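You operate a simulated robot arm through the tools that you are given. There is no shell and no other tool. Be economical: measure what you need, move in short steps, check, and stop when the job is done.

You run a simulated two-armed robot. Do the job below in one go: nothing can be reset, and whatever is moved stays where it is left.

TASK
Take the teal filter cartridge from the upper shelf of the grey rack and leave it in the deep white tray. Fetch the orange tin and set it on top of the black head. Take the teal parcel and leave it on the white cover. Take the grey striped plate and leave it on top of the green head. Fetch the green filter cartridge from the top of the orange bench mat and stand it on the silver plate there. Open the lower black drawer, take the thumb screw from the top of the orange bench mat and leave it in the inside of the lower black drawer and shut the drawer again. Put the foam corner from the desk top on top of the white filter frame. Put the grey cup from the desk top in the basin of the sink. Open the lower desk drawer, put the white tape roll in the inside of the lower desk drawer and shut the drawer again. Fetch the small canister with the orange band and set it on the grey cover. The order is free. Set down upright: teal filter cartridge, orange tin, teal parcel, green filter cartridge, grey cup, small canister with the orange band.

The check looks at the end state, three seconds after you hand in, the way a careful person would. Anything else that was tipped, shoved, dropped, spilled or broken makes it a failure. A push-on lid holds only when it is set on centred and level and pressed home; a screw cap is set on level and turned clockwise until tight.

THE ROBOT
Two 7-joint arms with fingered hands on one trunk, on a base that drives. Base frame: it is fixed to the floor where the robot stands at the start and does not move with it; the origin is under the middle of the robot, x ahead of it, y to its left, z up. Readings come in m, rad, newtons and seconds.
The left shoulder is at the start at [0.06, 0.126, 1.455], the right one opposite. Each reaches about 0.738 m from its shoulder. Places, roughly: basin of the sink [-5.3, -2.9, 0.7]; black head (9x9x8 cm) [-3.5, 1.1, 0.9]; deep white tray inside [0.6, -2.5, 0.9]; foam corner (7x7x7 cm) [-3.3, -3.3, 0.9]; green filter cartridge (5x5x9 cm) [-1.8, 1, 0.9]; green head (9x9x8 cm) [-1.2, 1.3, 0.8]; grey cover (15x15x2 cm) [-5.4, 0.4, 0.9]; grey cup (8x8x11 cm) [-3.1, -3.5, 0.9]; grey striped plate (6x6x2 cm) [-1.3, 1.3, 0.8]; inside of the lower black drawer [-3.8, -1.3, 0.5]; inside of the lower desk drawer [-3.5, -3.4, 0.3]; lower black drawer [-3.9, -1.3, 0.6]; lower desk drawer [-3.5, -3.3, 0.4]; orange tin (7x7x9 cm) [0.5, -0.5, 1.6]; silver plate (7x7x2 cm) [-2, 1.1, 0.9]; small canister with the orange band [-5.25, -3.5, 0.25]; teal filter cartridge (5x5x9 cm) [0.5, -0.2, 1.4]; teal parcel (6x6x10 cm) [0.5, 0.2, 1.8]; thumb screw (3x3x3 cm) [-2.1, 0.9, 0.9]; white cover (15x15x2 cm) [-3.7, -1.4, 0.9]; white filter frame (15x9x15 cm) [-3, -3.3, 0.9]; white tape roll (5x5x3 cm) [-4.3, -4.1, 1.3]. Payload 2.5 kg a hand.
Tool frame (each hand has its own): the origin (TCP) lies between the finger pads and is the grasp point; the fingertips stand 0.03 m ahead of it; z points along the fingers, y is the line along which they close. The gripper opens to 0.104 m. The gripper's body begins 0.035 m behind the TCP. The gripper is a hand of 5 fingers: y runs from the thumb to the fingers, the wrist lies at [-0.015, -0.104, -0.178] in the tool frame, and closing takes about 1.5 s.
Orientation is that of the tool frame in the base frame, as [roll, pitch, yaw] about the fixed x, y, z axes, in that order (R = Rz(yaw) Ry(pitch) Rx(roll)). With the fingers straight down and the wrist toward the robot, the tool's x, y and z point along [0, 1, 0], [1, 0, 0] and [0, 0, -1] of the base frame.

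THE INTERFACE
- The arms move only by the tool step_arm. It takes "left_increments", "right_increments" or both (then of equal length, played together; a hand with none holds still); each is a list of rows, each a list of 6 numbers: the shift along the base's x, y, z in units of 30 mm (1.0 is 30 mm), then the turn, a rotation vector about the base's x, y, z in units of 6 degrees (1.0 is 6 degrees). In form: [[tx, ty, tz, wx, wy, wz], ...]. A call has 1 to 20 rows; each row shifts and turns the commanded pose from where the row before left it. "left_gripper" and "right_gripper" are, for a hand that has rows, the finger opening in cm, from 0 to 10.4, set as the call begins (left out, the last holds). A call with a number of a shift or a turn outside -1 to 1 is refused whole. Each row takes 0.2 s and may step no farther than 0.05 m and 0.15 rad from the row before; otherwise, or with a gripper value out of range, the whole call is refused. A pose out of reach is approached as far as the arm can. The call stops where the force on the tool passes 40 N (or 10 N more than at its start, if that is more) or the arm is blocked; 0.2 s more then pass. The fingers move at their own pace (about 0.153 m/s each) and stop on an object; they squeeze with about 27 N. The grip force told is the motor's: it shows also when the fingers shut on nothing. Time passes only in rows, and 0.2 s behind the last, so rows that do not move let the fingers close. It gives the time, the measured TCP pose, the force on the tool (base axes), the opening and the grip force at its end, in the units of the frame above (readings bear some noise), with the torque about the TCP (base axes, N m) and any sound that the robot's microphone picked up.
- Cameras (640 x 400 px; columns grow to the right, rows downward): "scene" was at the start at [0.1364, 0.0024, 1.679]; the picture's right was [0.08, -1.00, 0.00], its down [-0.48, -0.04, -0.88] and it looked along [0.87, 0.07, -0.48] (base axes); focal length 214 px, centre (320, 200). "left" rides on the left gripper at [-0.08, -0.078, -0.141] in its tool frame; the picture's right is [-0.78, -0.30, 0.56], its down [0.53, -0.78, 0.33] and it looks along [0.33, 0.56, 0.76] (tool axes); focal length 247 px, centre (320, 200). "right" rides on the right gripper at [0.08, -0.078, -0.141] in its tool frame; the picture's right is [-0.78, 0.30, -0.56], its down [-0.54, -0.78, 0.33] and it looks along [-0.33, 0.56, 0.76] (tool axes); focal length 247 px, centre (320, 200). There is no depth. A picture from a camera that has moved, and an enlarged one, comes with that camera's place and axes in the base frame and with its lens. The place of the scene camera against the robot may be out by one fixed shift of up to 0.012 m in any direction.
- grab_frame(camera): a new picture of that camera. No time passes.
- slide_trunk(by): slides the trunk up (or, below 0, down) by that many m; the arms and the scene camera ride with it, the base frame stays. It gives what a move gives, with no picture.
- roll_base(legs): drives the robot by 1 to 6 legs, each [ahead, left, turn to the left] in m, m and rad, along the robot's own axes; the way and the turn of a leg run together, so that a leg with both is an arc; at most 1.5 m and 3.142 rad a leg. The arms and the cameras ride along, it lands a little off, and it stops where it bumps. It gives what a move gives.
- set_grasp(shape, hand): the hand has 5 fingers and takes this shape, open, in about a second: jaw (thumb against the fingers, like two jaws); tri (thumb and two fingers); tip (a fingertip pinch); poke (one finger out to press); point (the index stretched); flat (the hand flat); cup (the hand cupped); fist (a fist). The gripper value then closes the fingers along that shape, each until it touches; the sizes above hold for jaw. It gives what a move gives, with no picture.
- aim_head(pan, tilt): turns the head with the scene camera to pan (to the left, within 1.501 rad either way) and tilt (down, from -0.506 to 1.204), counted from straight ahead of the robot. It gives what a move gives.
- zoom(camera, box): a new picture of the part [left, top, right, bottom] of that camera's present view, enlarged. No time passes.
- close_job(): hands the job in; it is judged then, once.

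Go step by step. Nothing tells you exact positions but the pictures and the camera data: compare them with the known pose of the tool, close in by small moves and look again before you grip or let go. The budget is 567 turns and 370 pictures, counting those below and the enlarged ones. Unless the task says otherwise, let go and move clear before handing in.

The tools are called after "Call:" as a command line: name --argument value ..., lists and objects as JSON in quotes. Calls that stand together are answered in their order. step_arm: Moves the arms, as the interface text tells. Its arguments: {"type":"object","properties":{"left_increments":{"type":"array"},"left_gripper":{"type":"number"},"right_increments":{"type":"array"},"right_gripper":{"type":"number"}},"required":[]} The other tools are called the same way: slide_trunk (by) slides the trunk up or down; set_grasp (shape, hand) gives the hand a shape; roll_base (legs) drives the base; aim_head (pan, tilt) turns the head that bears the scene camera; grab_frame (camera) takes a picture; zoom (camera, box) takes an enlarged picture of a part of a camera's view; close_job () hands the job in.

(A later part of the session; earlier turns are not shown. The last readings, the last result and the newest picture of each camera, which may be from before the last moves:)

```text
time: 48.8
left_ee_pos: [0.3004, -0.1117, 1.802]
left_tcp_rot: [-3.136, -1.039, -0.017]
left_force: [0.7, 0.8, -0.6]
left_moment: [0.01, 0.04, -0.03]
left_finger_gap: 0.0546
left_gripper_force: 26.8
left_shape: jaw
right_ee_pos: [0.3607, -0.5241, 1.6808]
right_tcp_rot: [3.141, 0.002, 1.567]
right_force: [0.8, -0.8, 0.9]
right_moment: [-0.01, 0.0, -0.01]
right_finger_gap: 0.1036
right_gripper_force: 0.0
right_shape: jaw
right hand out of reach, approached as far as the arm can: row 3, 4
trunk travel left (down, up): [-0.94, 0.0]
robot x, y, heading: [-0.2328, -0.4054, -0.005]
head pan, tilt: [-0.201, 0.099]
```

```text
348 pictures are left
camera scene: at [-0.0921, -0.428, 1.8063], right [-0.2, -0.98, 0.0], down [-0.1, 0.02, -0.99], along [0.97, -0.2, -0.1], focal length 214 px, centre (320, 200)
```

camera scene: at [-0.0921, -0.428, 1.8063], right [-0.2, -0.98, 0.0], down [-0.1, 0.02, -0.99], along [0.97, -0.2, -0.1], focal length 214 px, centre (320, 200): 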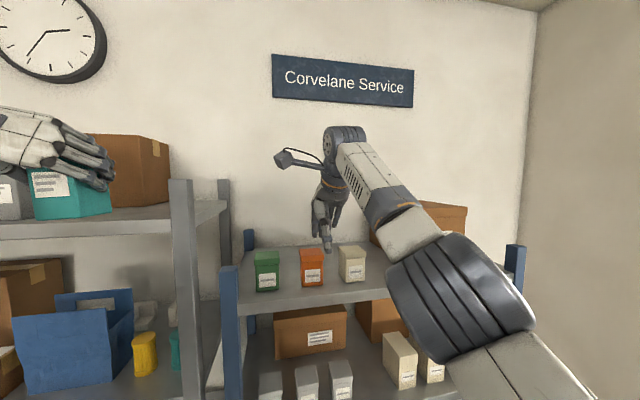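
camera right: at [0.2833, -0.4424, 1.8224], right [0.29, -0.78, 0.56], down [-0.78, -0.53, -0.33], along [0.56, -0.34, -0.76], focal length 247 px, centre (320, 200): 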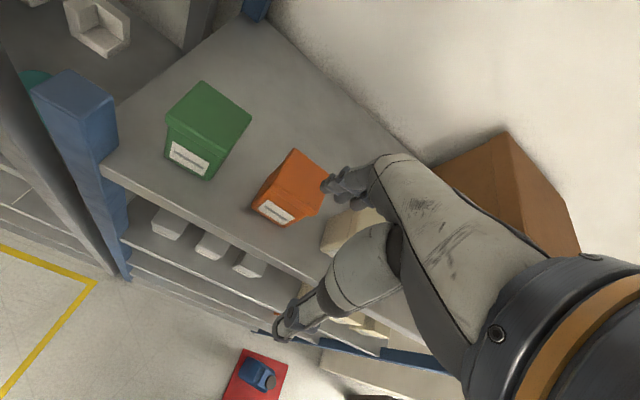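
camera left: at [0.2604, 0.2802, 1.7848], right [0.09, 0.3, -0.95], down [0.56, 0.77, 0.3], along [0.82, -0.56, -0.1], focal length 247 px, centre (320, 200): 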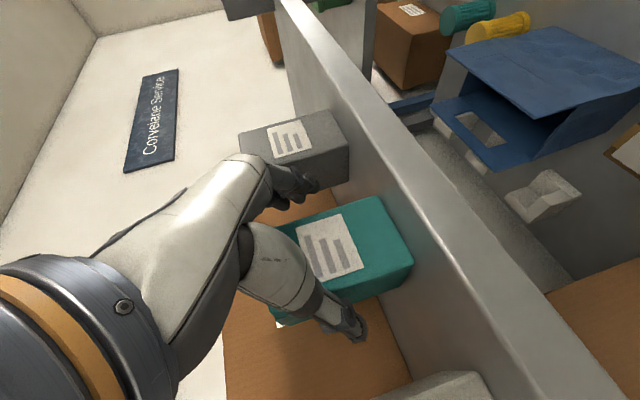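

Top-down reach ends about 0.59 m ahead, so the base must go closer; turning the robot to the left swings the parcel away from the rack while the right arm reaches out. I'll retract the right hand and turn.

Call:
step_arm --right_increments '[[-1, 0, 0, 0, 0, 0], [-1, 0, 0, 0, 0, 0], [-1, 0, 0, 0, 0, 0], [-1, 0, 0, 0, 0, 0], [-1, 0, 0, 0, 0, 0], [-1, 0, 0, 0, 0, 0]]'

Call:
roll_base --legs '[[-0.1, 0, 0], [0, 0, 0.7]]'

Call:
step_arm --right_increments '[[0, -1, 0, 0, 0, -1], [0, -1, 0, 0, 0, -1], [0, -1, 0, 0, 0, -1], [0, -1, 0, 0, 0, -1], [0, -1, 0, 0, 0, -1], [0, -1, 0, 0, 0, -1], [0, -1, 0, 0, 0, -0.6]]'

Call:
aim_head --pan -0.9 --tilt 0.2

Call:
grab_frame --camera "scene"

```text
time: 50.2
left_ee_pos: [0.3001, -0.1103, 1.8018]
left_tcp_rot: [-3.136, -1.037, -0.017]
left_force: [0.5, -0.3, -2.1]
left_moment: [-0.01, 0.0, 0.0]
left_finger_gap: 0.055
left_gripper_force: 27.1
left_shape: jaw
right_ee_pos: [0.181, -0.521, 1.6809]
right_tcp_rot: [-3.141, -0.001, 1.562]
right_force: [-0.2, -0.1, -0.6]
right_moment: [0.0, -0.05, 0.0]
right_finger_gap: 0.1038
right_gripper_force: 0.1
right_shape: jaw
trunk travel left (down, up): [-0.94, 0.0]
robot x, y, heading: [-0.2297, -0.4046, -0.003]
head pan, tilt: [-0.201, 0.099]
```

```text
time: 53.3
left_ee_pos: [-0.1137, 0.162, 1.8019]
left_tcp_rot: [-3.137, -1.037, 0.681]
left_force: [-0.9, 0.3, -2.5]
left_moment: [0.0, 0.02, 0.02]
left_finger_gap: 0.0548
left_gripper_force: 27.2
left_shape: jaw
right_ee_pos: [0.0585, -0.2285, 1.6802]
right_tcp_rot: [3.141, 0.0, 2.265]
right_force: [-0.5, 0.0, -0.2]
right_moment: [-0.03, 0.01, -0.02]
right_finger_gap: 0.1038
right_gripper_force: 0.1
right_shape: jaw
trunk travel left (down, up): [-0.94, 0.0]
robot x, y, heading: [-0.3338, -0.4029, 0.694]
head pan, tilt: [-0.201, 0.099]
```

```text
time: 54.9
left_ee_pos: [-0.1146, 0.1614, 1.8032]
left_tcp_rot: [-3.135, -1.04, 0.679]
left_force: [1.3, 0.1, -1.8]
left_moment: [-0.03, 0.02, -0.01]
left_finger_gap: 0.0546
left_gripper_force: 26.8
left_shape: jaw
right_ee_pos: [0.0832, -0.3967, 1.6465]
right_tcp_rot: [-3.097, 0.041, 1.571]
right_force: [-0.6, 0.1, 0.3]
right_moment: [-0.02, 0.0, 0.06]
right_finger_gap: 0.1039
right_gripper_force: 0.1
right_shape: jaw
right hand out of reach, approached as far as the arm can: row 6, 7
trunk travel left (down, up): [-0.94, 0.0]
robot x, y, heading: [-0.3317, -0.4038, 0.687]
head pan, tilt: [-0.201, 0.099]
```

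```text
time: 55.9
left_ee_pos: [-0.1145, 0.1612, 1.8009]
left_tcp_rot: [-3.13, -1.038, 0.676]
left_force: [-0.5, 0.6, -0.6]
left_moment: [-0.01, 0.05, 0.02]
left_finger_gap: 0.0547
left_gripper_force: 27.1
left_shape: jaw
right_ee_pos: [0.0828, -0.3971, 1.6472]
right_tcp_rot: [-3.096, 0.038, 1.573]
right_force: [0.6, 0.0, -0.1]
right_moment: [0.0, -0.02, 0.0]
right_finger_gap: 0.1039
right_gripper_force: 0.2
right_shape: jaw
trunk travel left (down, up): [-0.94, 0.0]
robot x, y, heading: [-0.3331, -0.4017, 0.693]
head pan, tilt: [-0.901, 0.201]
```

```text
347 pictures are left
camera scene: at [-0.204, -0.4011, 1.7969], right [-0.21, -0.98, 0.0], down [-0.2, 0.04, -0.98], along [0.96, -0.2, -0.2], focal length 214 px, centre (320, 200)
```

scene: 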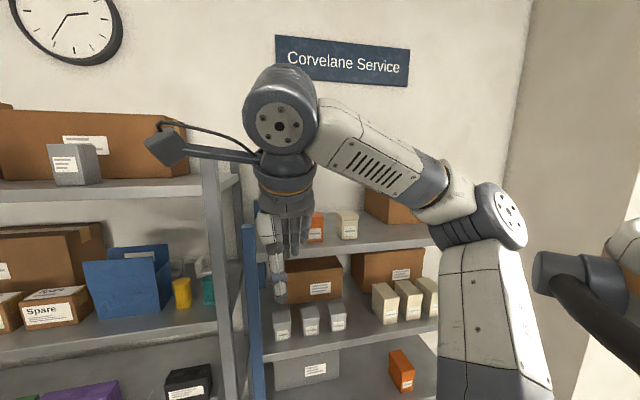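

I'll extend the right hand forward toward the tin line to see whether the pose comes right.

Call:
step_arm --right_increments '[[1, -0.5, 0.5, 0, 0, 0], [1, -0.5, 0.5, 0, 0, 0], [1, -0.5, 0, 0, 0, 0], [1, -0.3, 0, 0, 0, 0], [1, 0, 0, 0, 0, 0], [0, 0, 0, 0, 0, 0]]'

```text
time: 57.3
left_ee_pos: [-0.114, 0.1606, 1.802]
left_tcp_rot: [-3.134, -1.04, 0.68]
left_force: [0.5, 0.4, -1.9]
left_moment: [0.0, 0.03, 0.03]
left_finger_gap: 0.0547
left_gripper_force: 27.2
left_shape: jaw
right_ee_pos: [0.2277, -0.4557, 1.6938]
right_tcp_rot: [3.141, -0.001, 1.573]
right_force: [0.0, -0.5, -0.3]
right_moment: [0.02, -0.02, -0.02]
right_finger_gap: 0.1041
right_gripper_force: 0.0
right_shape: jaw
trunk travel left (down, up): [-0.94, 0.0]
robot x, y, heading: [-0.3301, -0.4066, 0.69]
head pan, tilt: [-0.901, 0.201]
```

The pose is exact again. I'll move the base so that the hand comes in line with the tin, then look.

Call:
roll_base --legs '[[0.0775, -0.142, 0]]'

Call:
grab_frame --camera "right"

Call:
grab_frame --camera "scene"

```text
time: 58.8
left_ee_pos: [0.0324, 0.102, 1.8018]
left_tcp_rot: [-3.136, -1.038, 0.674]
left_force: [-1.2, -0.3, -2.4]
left_moment: [-0.08, -0.01, -0.03]
left_finger_gap: 0.0548
left_gripper_force: 27.1
left_shape: jaw
right_ee_pos: [0.3713, -0.5168, 1.694]
right_tcp_rot: [3.14, -0.001, 1.565]
right_force: [0.4, 0.0, -0.4]
right_moment: [0.0, 0.01, 0.02]
right_finger_gap: 0.1041
right_gripper_force: 0.0
right_shape: jaw
trunk travel left (down, up): [-0.94, 0.0]
robot x, y, heading: [-0.1838, -0.4604, 0.685]
head pan, tilt: [-0.901, 0.201]
```

```text
346 pictures are left
camera right: at [0.2938, -0.4362, 1.8352], right [0.29, -0.78, 0.56], down [-0.78, -0.53, -0.33], along [0.56, -0.34, -0.76], focal length 247 px, centre (320, 200)
```

right: 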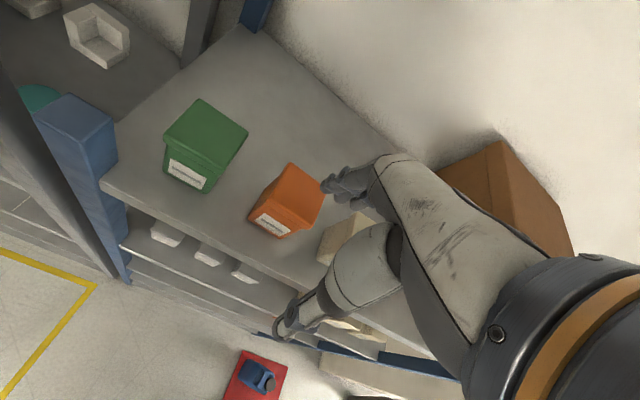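

```text
345 pictures are left
camera scene: at [-0.06, -0.4606, 1.7972], right [-0.21, -0.98, 0.0], down [-0.19, 0.04, -0.98], along [0.96, -0.21, -0.2], focal length 214 px, centre (320, 200)
```

scene: 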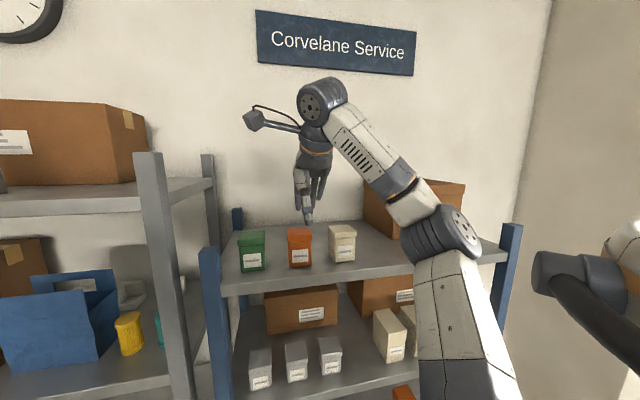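

I'll zoom in on the tin to measure it more exactly.

Call:
zoom --camera "right" --box '[160, 80, 400, 260]'

Call:
zoom --camera "scene" --box '[210, 180, 410, 300]'

```text
2.22 times, centred on (280, 170) of right
camera zoom: at [0.2938, -0.4362, 1.8352], right [0.29, -0.78, 0.56], down [-0.78, -0.53, -0.33], along [0.56, -0.34, -0.76], focal length 549 px, centre (409, 267)
```

zoom: 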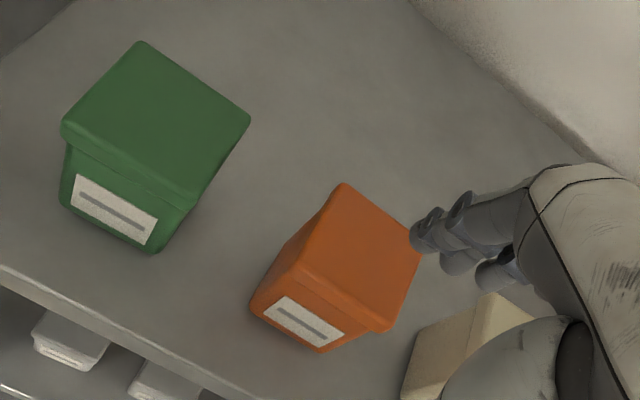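

```text
3.20 times, centred on (310, 240) of scene
camera zoom: at [-0.06, -0.4606, 1.7972], right [-0.21, -0.98, 0.0], down [-0.19, 0.04, -0.98], along [0.96, -0.21, -0.2], focal length 686 px, centre (352, 72)
```

zoom: 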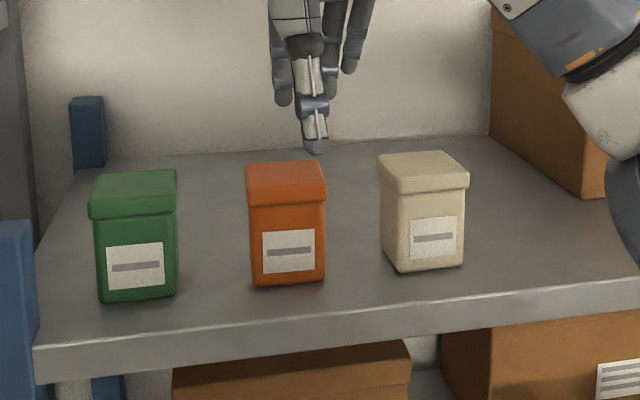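

By triangulation the tin's top centre is at about [0.463, -0.513, 1.59]. I'll move over it at height and check again.

Call:
step_arm --right_increments '[[1, 0, 0, 0, 0, 0], [1, 0, 0, 0, 0, 0], [1, 0.1, 0, 0, 0, 0], [0, 0, -0.5, 0, 0, 0]]'

Call:
grab_frame --camera "right"

Call:
zoom --camera "scene" --box '[210, 160, 410, 300]'

```text
time: 59.8
left_ee_pos: [0.0343, 0.1009, 1.8023]
left_tcp_rot: [-3.135, -1.038, 0.672]
left_force: [-0.3, 0.1, -0.8]
left_moment: [-0.06, 0.03, 0.0]
left_finger_gap: 0.0544
left_gripper_force: 27.2
left_shape: jaw
right_ee_pos: [0.4658, -0.5145, 1.6764]
right_tcp_rot: [-3.141, -0.001, 1.567]
right_force: [-0.4, 0.0, 0.6]
right_moment: [0.0, -0.02, 0.01]
right_finger_gap: 0.1039
right_gripper_force: 0.1
right_shape: jaw
trunk travel left (down, up): [-0.94, 0.0]
robot x, y, heading: [-0.1844, -0.4603, 0.69]
head pan, tilt: [-0.901, 0.201]
```

```text
342 pictures are left
camera right: at [0.3872, -0.4341, 1.8184], right [0.29, -0.78, 0.56], down [-0.78, -0.53, -0.33], along [0.55, -0.34, -0.76], focal length 247 px, centre (320, 200)
```

right: 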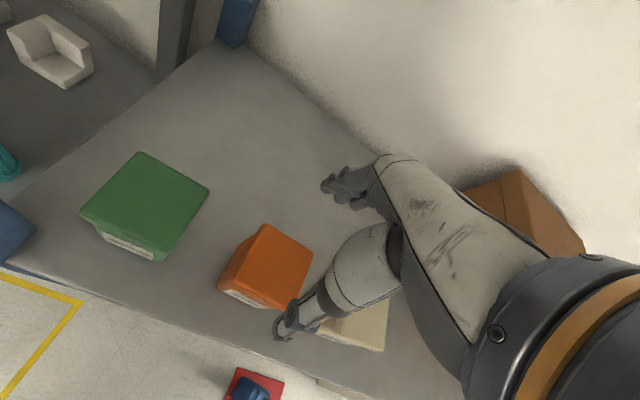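

```text
2.86 times, centred on (310, 230) of scene
camera zoom: at [-0.0578, -0.4621, 1.797], right [-0.21, -0.98, 0.0], down [-0.19, 0.04, -0.98], along [0.96, -0.21, -0.2], focal length 613 px, centre (349, 114)
```

zoom: 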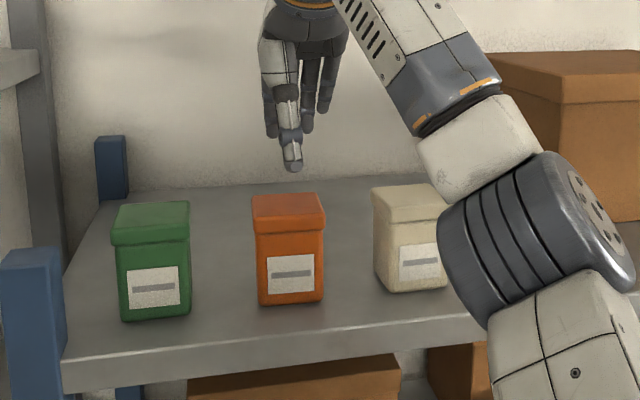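

The tin is right beneath the open hand. Descending over it.

Call:
step_arm --right_increments '[[0, 0, -1, 0, 0, 0], [0, 0, -1, 0, 0, 0], [0, 0, -0.8, 0, 0, 0]]'

Call:
zoom --camera "scene" --box '[210, 160, 410, 300]'

Call:
zoom --camera "right" --box '[160, 130, 480, 350]'

```text
time: 60.5
left_ee_pos: [0.0342, 0.1001, 1.8034]
left_tcp_rot: [-3.135, -1.038, 0.673]
left_force: [-0.4, 0.6, -1.5]
left_moment: [-0.02, 0.03, 0.02]
left_finger_gap: 0.0547
left_gripper_force: 27.6
left_shape: jaw
right_ee_pos: [0.4654, -0.5175, 1.5947]
right_tcp_rot: [-3.141, -0.002, 1.565]
right_force: [-0.9, -0.5, 1.8]
right_moment: [-0.01, 0.03, 0.02]
right_finger_gap: 0.1038
right_gripper_force: 0.0
right_shape: jaw
trunk travel left (down, up): [-0.94, 0.0]
robot x, y, heading: [-0.1851, -0.4609, 0.682]
head pan, tilt: [-0.901, 0.201]
```

```text
2.86 times, centred on (310, 230) of scene
camera zoom: at [-0.0585, -0.4618, 1.7971], right [-0.21, -0.98, 0.0], down [-0.19, 0.04, -0.98], along [0.96, -0.21, -0.2], focal length 613 px, centre (349, 114)
```

zoom: 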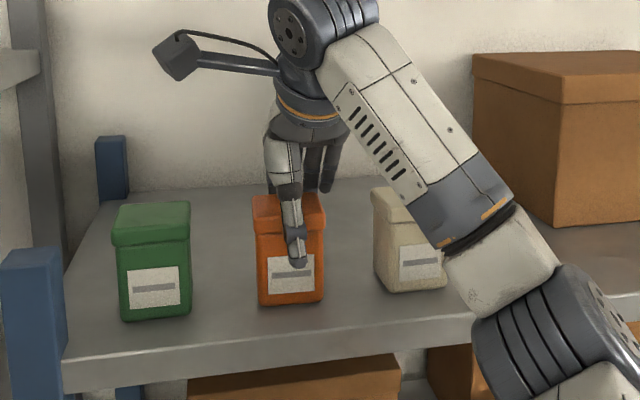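

```text
1.82 times, centred on (320, 240) of right
camera zoom: at [0.3878, -0.4358, 1.7361], right [0.29, -0.78, 0.56], down [-0.78, -0.53, -0.33], along [0.55, -0.34, -0.76], focal length 449 px, centre (320, 127)
```

zoom: 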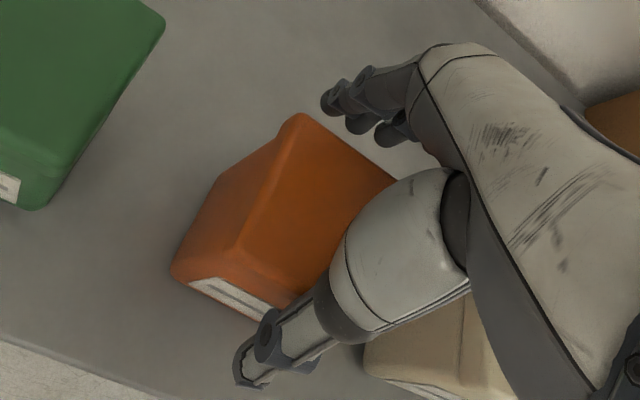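

Alignment is within a few millimetres. Down 3 cm more, then close.

Call:
step_arm --right_increments '[[-0.1, 0.1, -0.5, 0, 0, 0], [0, 0, -0.45, 0, 0, 0]]'

Call:
step_arm --right_increments '[[0, 0, 0, 0, 0, 0], [0, 0, 0, 0, 0, 0], [0, 0, 0, 0, 0, 0], [0, 0, 0, 0, 0, 0], [0, 0, 0, 0, 0, 0], [0, 0, 0, 0, 0, 0], [0, 0, 0, 0, 0, 0], [0, 0, 0, 0, 0, 0]]' --right_gripper 0

Call:
step_arm --right_increments '[[0, 0, 0.5, 0, 0, 0], [0, 0, 1, 0, 0, 0], [0, 0, 1, 0, 0, 0]]'

Call:
zoom --camera "scene" --box '[210, 140, 410, 300]'

```text
time: 61.1
left_ee_pos: [0.0312, 0.0989, 1.8032]
left_tcp_rot: [-3.137, -1.04, 0.675]
left_force: [0.2, 0.3, -0.9]
left_moment: [-0.01, -0.03, -0.01]
left_finger_gap: 0.0548
left_gripper_force: 26.8
left_shape: jaw
right_ee_pos: [0.4594, -0.5122, 1.5682]
right_tcp_rot: [3.134, -0.002, 1.565]
right_force: [-4.1, -0.4, 14.9]
right_moment: [0.08, 0.04, 0.01]
right_finger_gap: 0.1038
right_gripper_force: 0.1
right_shape: jaw
trunk travel left (down, up): [-0.94, 0.0]
robot x, y, heading: [-0.1823, -0.4617, 0.686]
head pan, tilt: [-0.901, 0.201]
```

```text
time: 63.0
left_ee_pos: [0.0329, 0.0998, 1.8034]
left_tcp_rot: [-3.137, -1.04, 0.675]
left_force: [0.5, 0.4, -1.7]
left_moment: [-0.02, 0.03, 0.01]
left_finger_gap: 0.0545
left_gripper_force: 26.6
left_shape: jaw
right_ee_pos: [0.4606, -0.5107, 1.5688]
right_tcp_rot: [3.135, -0.005, 1.569]
right_force: [3.6, 0.1, 23.7]
right_moment: [-0.21, -0.91, 0.06]
right_finger_gap: 0.0536
right_gripper_force: 27.5
right_shape: jaw
trunk travel left (down, up): [-0.94, 0.0]
robot x, y, heading: [-0.1862, -0.461, 0.684]
head pan, tilt: [-0.901, 0.201]
```

```text
time: 63.8
left_ee_pos: [0.0357, 0.1007, 1.8019]
left_tcp_rot: [-3.135, -1.038, 0.675]
left_force: [0.3, -0.4, -2.3]
left_moment: [-0.03, 0.0, 0.0]
left_finger_gap: 0.0548
left_gripper_force: 27.0
left_shape: jaw
right_ee_pos: [0.4621, -0.5161, 1.638]
right_tcp_rot: [-3.138, 0.002, 1.566]
right_force: [-0.4, -0.5, -2.9]
right_moment: [0.01, -0.01, -0.01]
right_finger_gap: 0.0524
right_gripper_force: 26.8
right_shape: jaw
trunk travel left (down, up): [-0.94, 0.0]
robot x, y, heading: [-0.186, -0.4597, 0.687]
head pan, tilt: [-0.901, 0.201]
```

```text
2.50 times, centred on (310, 220) of scene
camera zoom: at [-0.0575, -0.4616, 1.7968], right [-0.21, -0.98, 0.0], down [-0.2, 0.04, -0.98], along [0.96, -0.21, -0.2], focal length 536 px, centre (345, 150)
```

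zoom: 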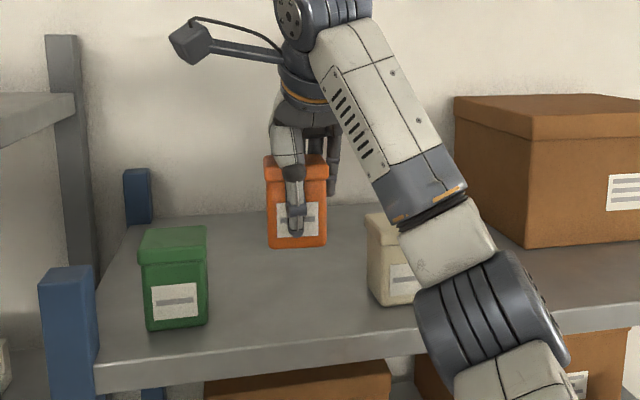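

The tin is lifted, gripped at its body. I'll back away from the racks and turn to survey the room.

Call:
roll_base --legs '[[-0.42, 0.3, 0]]'

Call:
roll_base --legs '[[0, 0, 1.2]]'

Call:
aim_head --pan 0 --tilt 0.25

Call:
grab_frame --camera "scene"

Call:
aim_head --pan 1.3 --tilt 0.25

Call:
grab_frame --camera "scene"

```text
time: 66.7
left_ee_pos: [-0.4854, 0.062, 1.802]
left_tcp_rot: [-3.134, -1.035, 0.7]
left_force: [0.2, 0.3, -1.6]
left_moment: [-0.01, -0.02, -0.01]
left_finger_gap: 0.0547
left_gripper_force: 27.1
left_shape: jaw
right_ee_pos: [-0.0434, -0.5444, 1.6382]
right_tcp_rot: [-3.141, -0.001, 1.592]
right_force: [-0.4, -0.2, -2.7]
right_moment: [0.0, 0.02, -0.02]
right_finger_gap: 0.0522
right_gripper_force: 27.0
right_shape: jaw
trunk travel left (down, up): [-0.94, 0.0]
robot x, y, heading: [-0.6973, -0.5059, 0.712]
head pan, tilt: [-0.901, 0.201]
```

```text
time: 70.1
left_ee_pos: [-1.1491, -0.1081, 1.8017]
left_tcp_rot: [-3.133, -1.036, 1.898]
left_force: [0.1, 0.2, -0.8]
left_moment: [-0.05, -0.03, -0.01]
left_finger_gap: 0.0544
left_gripper_force: 27.0
left_shape: jaw
right_ee_pos: [-0.4246, 0.0866, 1.6376]
right_tcp_rot: [-3.139, 0.002, 2.791]
right_force: [-0.6, 0.1, -2.9]
right_moment: [0.01, 0.0, 0.01]
right_finger_gap: 0.0519
right_gripper_force: 27.3
right_shape: jaw
trunk travel left (down, up): [-0.94, 0.0]
robot x, y, heading: [-0.6947, -0.5079, 1.916]
head pan, tilt: [-0.901, 0.201]
```

```text
time: 71.3
left_ee_pos: [-1.15, -0.1092, 1.8019]
left_tcp_rot: [-3.132, -1.038, 1.897]
left_force: [0.1, 0.8, -1.4]
left_moment: [-0.01, -0.01, -0.01]
left_finger_gap: 0.0545
left_gripper_force: 26.9
left_shape: jaw
right_ee_pos: [-0.4254, 0.0861, 1.6386]
right_tcp_rot: [-3.14, 0.001, 2.792]
right_force: [0.0, 1.0, -3.3]
right_moment: [0.03, -0.02, 0.01]
right_finger_gap: 0.0518
right_gripper_force: 27.1
right_shape: jaw
trunk travel left (down, up): [-0.94, 0.0]
robot x, y, heading: [-0.6924, -0.5055, 1.914]
head pan, tilt: [0.0, 0.25]
```

```text
337 pictures are left
camera scene: at [-0.7332, -0.3856, 1.7923], right [0.94, 0.33, 0.0], down [0.08, -0.23, -0.97], along [-0.32, 0.91, -0.25], focal length 214 px, centre (320, 200)
```

scene: 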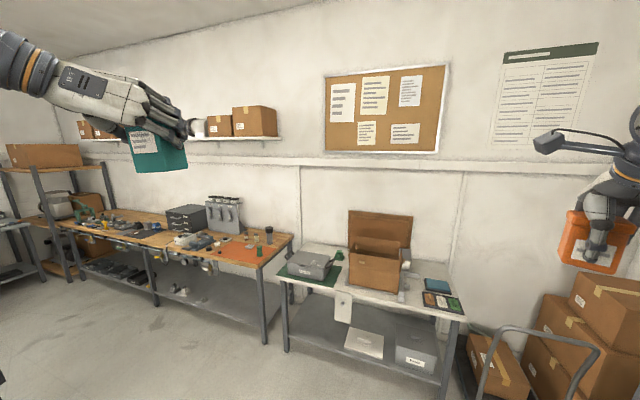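

```text
time: 72.8
left_ee_pos: [-1.1501, -0.1089, 1.802]
left_tcp_rot: [-3.134, -1.037, 1.902]
left_force: [-0.1, -0.2, -1.8]
left_moment: [0.0, 0.0, 0.02]
left_finger_gap: 0.0544
left_gripper_force: 26.6
left_shape: jaw
right_ee_pos: [-0.4244, 0.0863, 1.6385]
right_tcp_rot: [-3.14, 0.0, 2.791]
right_force: [-0.1, -1.0, -2.7]
right_moment: [0.01, 0.01, 0.05]
right_finger_gap: 0.0519
right_gripper_force: 27.2
right_shape: jaw
trunk travel left (down, up): [-0.94, 0.0]
robot x, y, heading: [-0.6929, -0.5103, 1.912]
head pan, tilt: [1.3, 0.25]
```

```text
336 pictures are left
camera scene: at [-0.7951, -0.4801, 1.7924], right [-0.07, 1.0, 0.0], down [0.25, 0.02, -0.97], along [-0.97, -0.07, -0.25], focal length 214 px, centre (320, 200)
```

scene: 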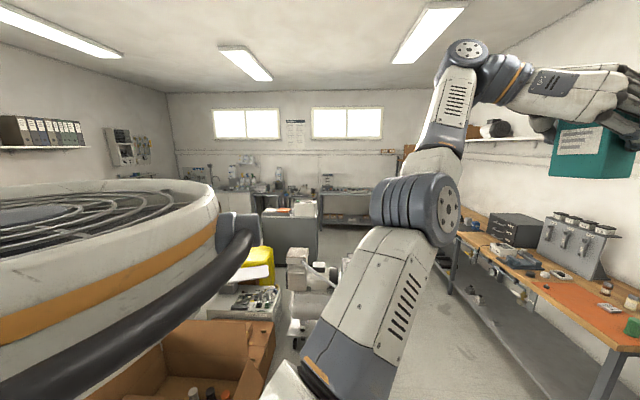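

I see the benches along the +y wall, an aisle along y≈0–0.5, and carts in the middle. I'll face the bench side (+y), centre in the aisle and look along it.

Call:
roll_base --legs '[[0, 0, -0.34], [0.45, 0, 0]]'

Call:
aim_head --pan 1.45 --tilt 0.4

Call:
grab_frame --camera "scene"

```text
time: 76.6
left_ee_pos: [-1.0136, 0.4674, 1.8019]
left_tcp_rot: [-3.134, -1.039, 1.587]
left_force: [0.4, -0.2, -2.1]
left_moment: [-0.02, 0.0, -0.02]
left_finger_gap: 0.0544
left_gripper_force: 26.7
left_shape: jaw
right_ee_pos: [-0.264, 0.4297, 1.6384]
right_tcp_rot: [-3.14, 0.001, 2.478]
right_force: [0.0, -0.9, -2.9]
right_moment: [0.02, 0.0, -0.01]
right_finger_gap: 0.0521
right_gripper_force: 27.1
right_shape: jaw
trunk travel left (down, up): [-0.94, 0.0]
robot x, y, heading: [-0.702, -0.05, 1.595]
head pan, tilt: [1.3, 0.25]
```

```text
time: 77.3
left_ee_pos: [-1.0148, 0.4694, 1.8014]
left_tcp_rot: [-3.132, -1.037, 1.586]
left_force: [0.3, 0.1, -2.2]
left_moment: [-0.04, 0.01, 0.02]
left_finger_gap: 0.0547
left_gripper_force: 27.2
left_shape: jaw
right_ee_pos: [-0.2643, 0.4312, 1.6383]
right_tcp_rot: [-3.141, -0.001, 2.479]
right_force: [-0.2, 0.3, -3.4]
right_moment: [0.0, -0.02, 0.03]
right_finger_gap: 0.0517
right_gripper_force: 26.5
right_shape: jaw
trunk travel left (down, up): [-0.94, 0.0]
robot x, y, heading: [-0.7018, -0.0487, 1.602]
head pan, tilt: [1.45, 0.4]
```

```text
335 pictures are left
camera scene: at [-0.791, -0.0056, 1.7784], right [0.09, 1.0, 0.0], down [0.39, -0.04, -0.92], along [-0.92, 0.08, -0.39], focal length 214 px, centre (320, 200)
```

scene: 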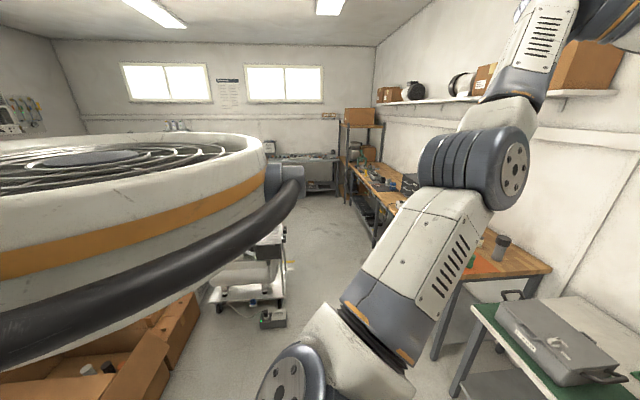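

The aisle is clear at y≈0.2. I'll drive there and sideways to x≈-3.4.

Call:
roll_base --legs '[[0.22, 0, -0.025], [0, 1.35, 0]]'

Call:
grab_frame --camera "scene"

```text
time: 85.2
left_ee_pos: [-2.3273, 0.6801, 1.8021]
left_tcp_rot: [-3.135, -1.039, 1.569]
left_force: [1.1, 0.0, -1.1]
left_moment: [-0.05, 0.01, -0.02]
left_finger_gap: 0.0546
left_gripper_force: 27.1
left_shape: jaw
right_ee_pos: [-1.5791, 0.6271, 1.6395]
right_tcp_rot: [-3.141, 0.0, 2.46]
right_force: [0.1, 0.1, -3.1]
right_moment: [0.01, -0.01, -0.02]
right_finger_gap: 0.0518
right_gripper_force: 26.6
right_shape: jaw
trunk travel left (down, up): [-0.94, 0.0]
robot x, y, heading: [-2.0292, 0.1557, 1.579]
head pan, tilt: [1.45, 0.4]
```

```text
334 pictures are left
camera scene: at [-2.1135, 0.2008, 1.7784], right [0.11, 0.99, 0.0], down [0.39, -0.04, -0.92], along [-0.92, 0.1, -0.39], focal length 214 px, centre (320, 200)
```

scene: 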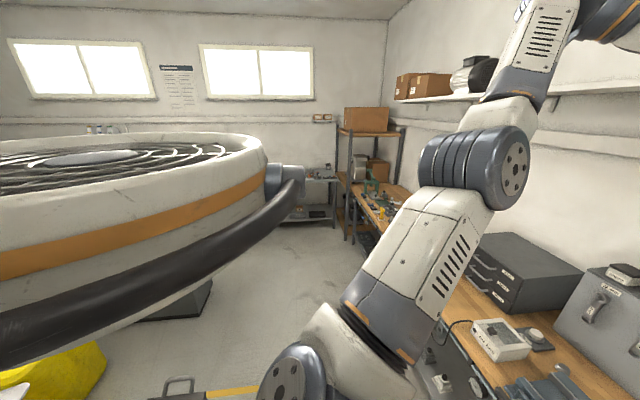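

Clear ahead. Continue to x≈-3.35 and look at the bench.

Call:
roll_base --legs '[[0, 1.33, 0]]'

Call:
aim_head --pan 0 --tilt 0.6

Call:
grab_frame --camera "scene"

```text
time: 91.7
left_ee_pos: [-3.6044, 0.6984, 1.8028]
left_tcp_rot: [-3.135, -1.038, 1.534]
left_force: [0.5, 0.6, -2.1]
left_moment: [0.0, 0.0, -0.04]
left_finger_gap: 0.0542
left_gripper_force: 26.6
left_shape: jaw
right_ee_pos: [-2.8579, 0.6199, 1.6386]
right_tcp_rot: [-3.14, 0.0, 2.427]
right_force: [-0.7, -0.3, -3.4]
right_moment: [0.0, 0.01, -0.01]
right_finger_gap: 0.0516
right_gripper_force: 26.7
right_shape: jaw
trunk travel left (down, up): [-0.94, 0.0]
robot x, y, heading: [-3.3237, 0.1654, 1.549]
head pan, tilt: [1.45, 0.4]
```

```text
time: 93.3
left_ee_pos: [-3.6051, 0.6987, 1.8021]
left_tcp_rot: [-3.134, -1.037, 1.534]
left_force: [-0.9, -0.2, -1.2]
left_moment: [-0.02, 0.01, 0.03]
left_finger_gap: 0.0545
left_gripper_force: 27.5
left_shape: jaw
right_ee_pos: [-2.8594, 0.6206, 1.639]
right_tcp_rot: [3.141, 0.0, 2.425]
right_force: [1.1, 0.1, -2.1]
right_moment: [0.01, 0.0, -0.03]
right_finger_gap: 0.0518
right_gripper_force: 27.0
right_shape: jaw
trunk travel left (down, up): [-0.94, 0.0]
robot x, y, heading: [-3.3222, 0.1653, 1.551]
head pan, tilt: [0.0, 0.6]
```

```text
333 pictures are left
camera scene: at [-3.3138, 0.2878, 1.7601], right [1.0, -0.02, 0.0], down [-0.01, -0.56, -0.82], along [0.02, 0.82, -0.57], focal length 214 px, centre (320, 200)
```

scene: 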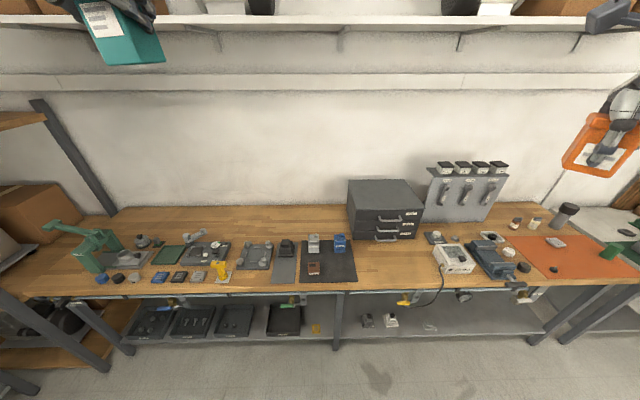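

The black head should be the black block at about px (287,248). Zooming there.

Call:
zoom --camera "scene" --box '[230, 200, 390, 300]'

Call:
zoom --camera "scene" --box '[410, 180, 640, 310]'

```text
4.00 times, centred on (310, 250) of scene
camera zoom: at [-3.3138, 0.2878, 1.7601], right [1.0, -0.02, 0.0], down [-0.01, -0.56, -0.82], along [0.02, 0.82, -0.57], focal length 858 px, centre (360, 0)
```

zoom: 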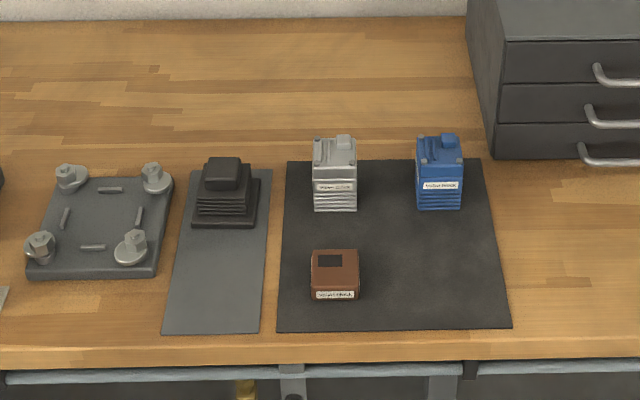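

```text
2.78 times, centred on (525, 245) of scene
camera zoom: at [-3.3138, 0.2878, 1.7601], right [1.0, -0.02, 0.0], down [-0.01, -0.56, -0.82], along [0.02, 0.82, -0.57], focal length 597 px, centre (-250, 75)
```

zoom: 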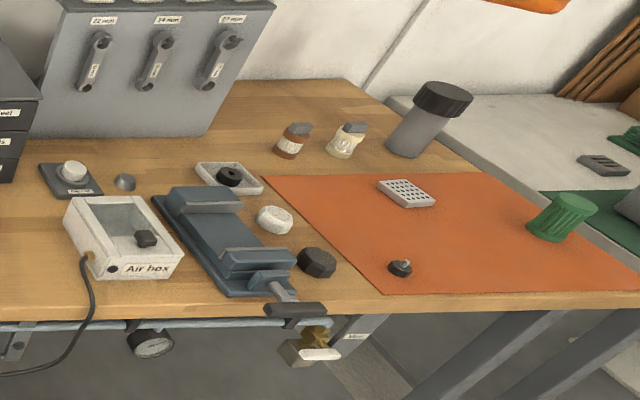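

The black head's top is at about [-3.476, 1.09, 0.94]. I'll lower the trunk and move the base closer.

Call:
slide_trunk --by -0.15

Call:
roll_base --legs '[[0.29, 0.18, 0.02]]'

Call:
grab_frame --camera "scene"

Call:
grab_frame --camera "right"

```text
time: 95.0
left_ee_pos: [-3.6046, 0.6977, 1.6532]
left_tcp_rot: [-3.135, -1.037, 1.536]
left_force: [0.4, -0.5, -1.2]
left_moment: [-0.02, 0.01, -0.01]
left_finger_gap: 0.0544
left_gripper_force: 27.1
left_shape: jaw
right_ee_pos: [-2.859, 0.6202, 1.4886]
right_tcp_rot: [-3.139, 0.001, 2.426]
right_force: [1.1, -1.0, -2.3]
right_moment: [0.03, -0.05, -0.03]
right_finger_gap: 0.0516
right_gripper_force: 27.1
right_shape: jaw
trunk travel left (down, up): [-0.79, 0.15]
robot x, y, heading: [-3.3248, 0.164, 1.551]
head pan, tilt: [0.0, 0.6]
```

```text
time: 97.2
left_ee_pos: [-3.7819, 0.9861, 1.6525]
left_tcp_rot: [-3.135, -1.038, 1.543]
left_force: [-1.6, -0.1, -0.9]
left_moment: [-0.02, 0.03, 0.02]
left_finger_gap: 0.0543
left_gripper_force: 27.0
left_shape: jaw
right_ee_pos: [-3.0347, 0.9152, 1.4896]
right_tcp_rot: [-3.139, 0.0, 2.434]
right_force: [0.2, 0.5, -3.7]
right_moment: [0.01, 0.0, 0.0]
right_finger_gap: 0.0521
right_gripper_force: 27.0
right_shape: jaw
trunk travel left (down, up): [-0.79, 0.15]
robot x, y, heading: [-3.4961, 0.4559, 1.558]
head pan, tilt: [0.0, 0.6]
```

```text
330 pictures are left
camera scene: at [-3.4874, 0.578, 1.6101], right [1.0, -0.01, 0.0], down [-0.01, -0.57, -0.82], along [0.01, 0.82, -0.57], focal length 214 px, centre (320, 200)
```

scene: 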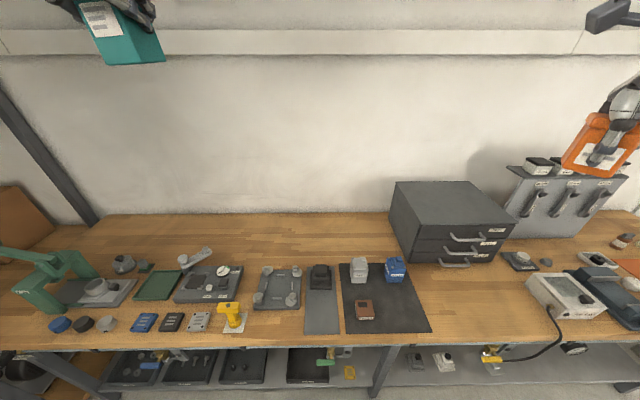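

```text
329 pictures are left
camera right: at [-3.1468, 0.9088, 1.6299], right [0.78, -0.28, 0.56], down [-0.1, -0.94, -0.33], along [0.61, 0.2, -0.76], focal length 247 px, centre (320, 200)
```

right: 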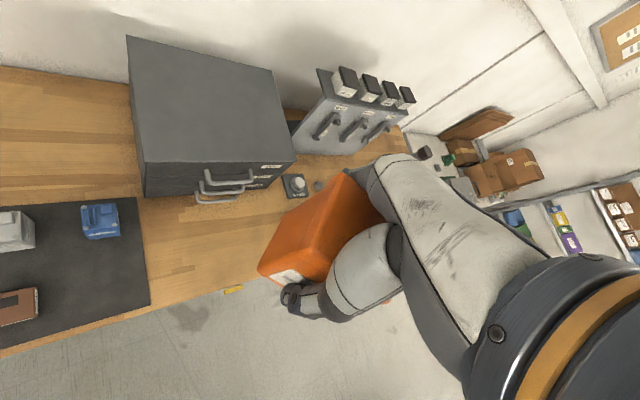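

I'll carry the tin over, turning it square, keeping height above the cabinet.

Call:
step_arm --right_increments '[[-1, 0.2, 0, 0, 0, 1], [-1, 0.2, 0, 0, 0, 1], [-1, 0.2, 0, 0, 0, 1], [-1, 0.2, 0, 0, 0, 1], [-1, 0.2, 0, 0, 0, 1], [-1, 0.2, 0, 0, 0, 1], [-1, 0.2, 0, 0, 0, 0.7], [-1, 0.3, 0, 0, 0, 0], [-1, 0.3, 0, 0, 0, 0], [-1, 0.3, 0, 0, 0, 0], [-1, 0.3, -0.5, 0, 0, 0], [-1, 0.3, -1, 0, 0, 0], [-1, 0.3, -1, 0, 0, 0], [-1, 0.3, -1, 0, 0, 0], [-0.6, 0.3, -1, 0, 0, 0], [0, 0, -1, 0, 0, 0], [0, 0, -1, 0, 0, 0]]'

Call:
zoom --camera "scene" --box '[240, 180, 440, 305]'

```text
time: 100.8
left_ee_pos: [-3.7833, 0.9878, 1.6513]
left_tcp_rot: [-3.136, -1.037, 1.544]
left_force: [0.1, -0.2, -0.9]
left_moment: [-0.01, -0.04, 0.01]
left_finger_gap: 0.0541
left_gripper_force: 26.5
left_shape: jaw
right_ee_pos: [-3.475, 1.0305, 1.293]
right_tcp_rot: [-3.141, 0.0, 3.136]
right_force: [0.0, 0.5, -2.7]
right_moment: [0.01, 0.01, -0.01]
right_finger_gap: 0.0514
right_gripper_force: 26.9
right_shape: jaw
trunk travel left (down, up): [-0.79, 0.15]
robot x, y, heading: [-3.4952, 0.4553, 1.555]
head pan, tilt: [0.0, 0.6]
```

```text
3.20 times, centred on (340, 242) of scene
camera zoom: at [-3.4878, 0.5784, 1.6101], right [1.0, -0.01, 0.0], down [-0.01, -0.57, -0.82], along [0.01, 0.82, -0.57], focal length 686 px, centre (256, 64)
```

zoom: 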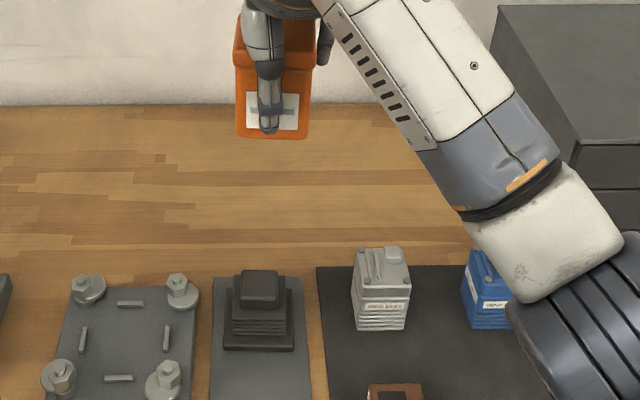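

Now lowering the tin toward the head to compare directly.

Call:
step_arm --right_increments '[[-0.1, 0.5, -1, 0, 0, 0], [-0.1, 0.5, -1, 0, 0, 0], [0, 0.5, -1, 0, 0, 0], [0, 0.5, -1, 0, 0, 0], [0, 0, -1, 0, 0, 0], [0, 0, -1, 0, 0, 0], [0, 0, -1, 0, 0, 0]]'

Call:
zoom --camera "scene" --box '[260, 200, 400, 290]'

Call:
grab_frame --camera "right"

```text
time: 102.4
left_ee_pos: [-3.783, 0.9866, 1.6519]
left_tcp_rot: [-3.135, -1.037, 1.544]
left_force: [-0.5, 0.2, -1.7]
left_moment: [-0.02, 0.05, -0.01]
left_finger_gap: 0.0546
left_gripper_force: 27.2
left_shape: jaw
right_ee_pos: [-3.4796, 1.089, 1.0839]
right_tcp_rot: [-3.14, 0.0, 3.138]
right_force: [-0.2, -0.2, -2.7]
right_moment: [0.04, -0.01, 0.01]
right_finger_gap: 0.0513
right_gripper_force: 26.8
right_shape: jaw
trunk travel left (down, up): [-0.79, 0.15]
robot x, y, heading: [-3.4952, 0.4553, 1.556]
head pan, tilt: [0.0, 0.6]
```

```text
4.44 times, centred on (330, 245) of scene
camera zoom: at [-3.4879, 0.5784, 1.6101], right [1.0, -0.01, 0.0], down [-0.01, -0.57, -0.82], along [0.01, 0.82, -0.57], focal length 953 px, centre (276, 0)
```

zoom: 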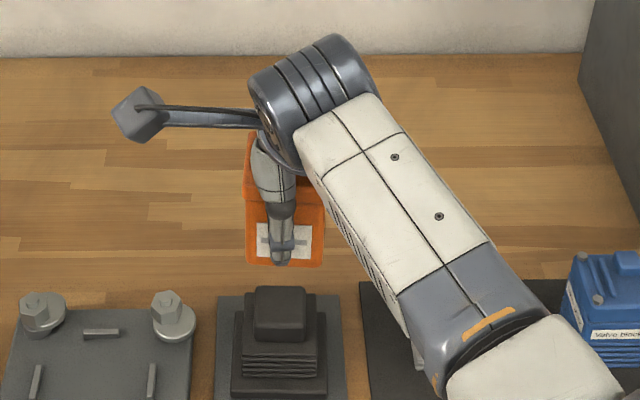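

```text
326 pictures are left
camera right: at [-3.561, 1.0134, 1.2247], right [0.78, 0.29, 0.56], down [0.53, -0.78, -0.33], along [0.34, 0.55, -0.76], focal length 247 px, centre (320, 200)
```

right: 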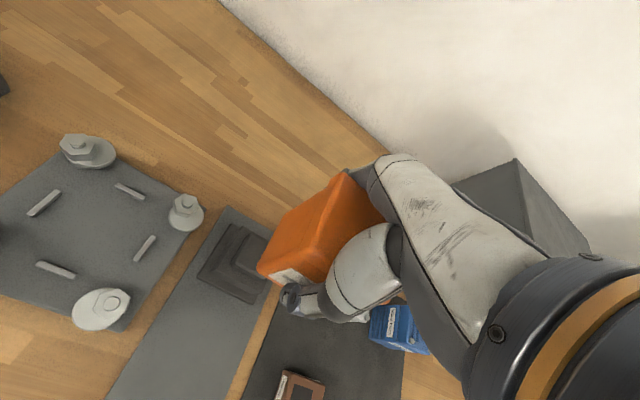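

The tin needs about 8 mm more +y and 3 mm −x. Lowering to just above the head and looking again.

Call:
step_arm --right_increments '[[-0.1, 0.27, -0.5, 0, 0, 0], [0, 0, -0.5, 0, 0, 0], [0, 0, -0.5, 0, 0, 0]]'

Call:
zoom --camera "scene" --box '[260, 220, 400, 310]'

Call:
zoom --camera "right" --box '[160, 140, 440, 320]'

```text
time: 103.2
left_ee_pos: [-3.7821, 0.9863, 1.6538]
left_tcp_rot: [-3.136, -1.037, 1.544]
left_force: [0.2, 0.1, -1.8]
left_moment: [0.02, 0.03, 0.02]
left_finger_gap: 0.0544
left_gripper_force: 26.9
left_shape: jaw
right_ee_pos: [-3.4809, 1.0924, 1.0408]
right_tcp_rot: [3.141, -0.001, 3.137]
right_force: [-0.5, -0.8, -2.5]
right_moment: [0.0, 0.01, 0.03]
right_finger_gap: 0.0509
right_gripper_force: 27.3
right_shape: jaw
right hand out of reach, approached as far as the arm can: row 3
trunk travel left (down, up): [-0.79, 0.15]
robot x, y, heading: [-3.491, 0.4588, 1.551]
head pan, tilt: [0.0, 0.6]
```

```text
4.44 times, centred on (330, 265) of scene
camera zoom: at [-3.4877, 0.5782, 1.6101], right [1.0, -0.01, 0.0], down [-0.01, -0.57, -0.82], along [0.01, 0.82, -0.57], focal length 953 px, centre (276, -89)
```

zoom: 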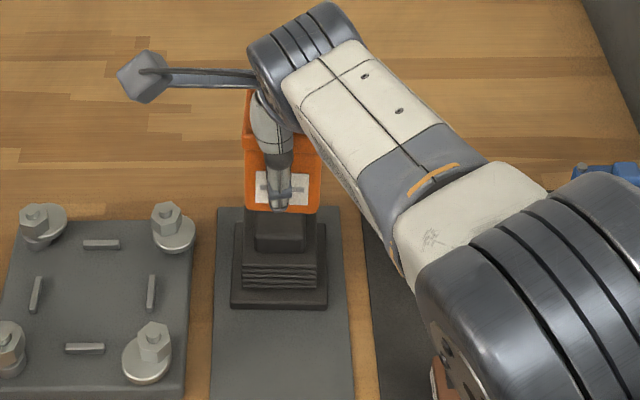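

```text
2.22 times, centred on (300, 230) of right
camera zoom: at [-3.5619, 1.0154, 1.1823], right [0.78, 0.29, 0.56], down [0.53, -0.78, -0.33], along [0.34, 0.55, -0.76], focal length 549 px, centre (364, 133)
```

zoom: 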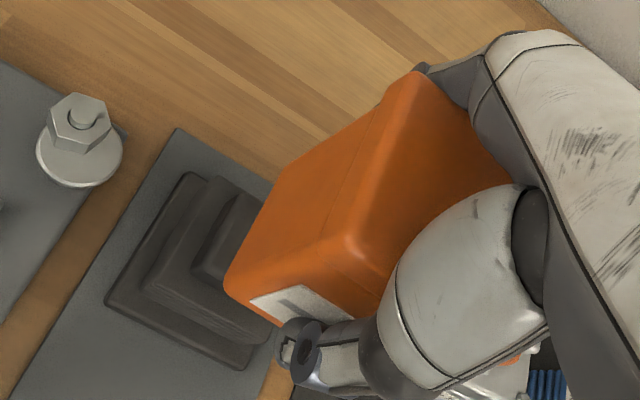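

The arm is at the edge of its reach there. I'll raise the hand, lower the trunk, then redo the last centimetres with margin.

Call:
step_arm --right_increments '[[0, 0, 1, 0, 0, 0], [0, 0, 1, 0, 0, 0], [0, 0, 1, 0, 0, 0]]'

Call:
slide_trunk --by -0.09

Call:
step_arm --right_increments '[[-0.05, 0.1, 0, 0, 0, 0], [0, 0, 0, 0, 0, 0]]'

```text
time: 104.0
left_ee_pos: [-3.783, 0.9859, 1.6516]
left_tcp_rot: [-3.135, -1.039, 1.544]
left_force: [-1.5, -0.3, -1.6]
left_moment: [0.01, 0.03, 0.0]
left_finger_gap: 0.0546
left_gripper_force: 27.3
left_shape: jaw
right_ee_pos: [-3.4884, 1.1128, 1.1261]
right_tcp_rot: [-3.136, 0.002, 3.136]
right_force: [0.2, -0.2, -3.3]
right_moment: [0.04, 0.01, -0.01]
right_finger_gap: 0.051
right_gripper_force: 27.0
right_shape: jaw
right hand out of reach, approached as far as the arm can: row 1, 2, 3
trunk travel left (down, up): [-0.79, 0.15]
robot x, y, heading: [-3.4941, 0.451, 1.554]
head pan, tilt: [0.0, 0.6]
```

```text
time: 105.3
left_ee_pos: [-3.7827, 0.9856, 1.5629]
left_tcp_rot: [-3.135, -1.038, 1.544]
left_force: [-0.9, -0.2, -1.7]
left_moment: [-0.03, -0.01, 0.01]
left_finger_gap: 0.0542
left_gripper_force: 27.1
left_shape: jaw
right_ee_pos: [-3.4861, 1.1128, 1.0349]
right_tcp_rot: [-3.138, 0.0, 3.138]
right_force: [0.4, 0.8, -2.9]
right_moment: [0.02, 0.03, 0.0]
right_finger_gap: 0.0511
right_gripper_force: 27.3
right_shape: jaw
trunk travel left (down, up): [-0.7, 0.24]
robot x, y, heading: [-3.4955, 0.4526, 1.554]
head pan, tilt: [0.0, 0.6]
```

```text
time: 105.9
left_ee_pos: [-3.7834, 0.9858, 1.5628]
left_tcp_rot: [-3.138, -1.038, 1.546]
left_force: [0.1, 0.3, -1.1]
left_moment: [-0.04, 0.07, 0.01]
left_finger_gap: 0.0545
left_gripper_force: 27.1
left_shape: jaw
right_ee_pos: [-3.4858, 1.113, 1.0361]
right_tcp_rot: [-3.137, 0.002, 3.136]
right_force: [-1.1, -0.7, -3.4]
right_moment: [-0.01, 0.02, 0.02]
right_finger_gap: 0.0511
right_gripper_force: 26.9
right_shape: jaw
right hand out of reach, approached as far as the arm can: row 1
trunk travel left (down, up): [-0.7, 0.24]
robot x, y, heading: [-3.4951, 0.451, 1.555]
head pan, tilt: [0.0, 0.6]
```

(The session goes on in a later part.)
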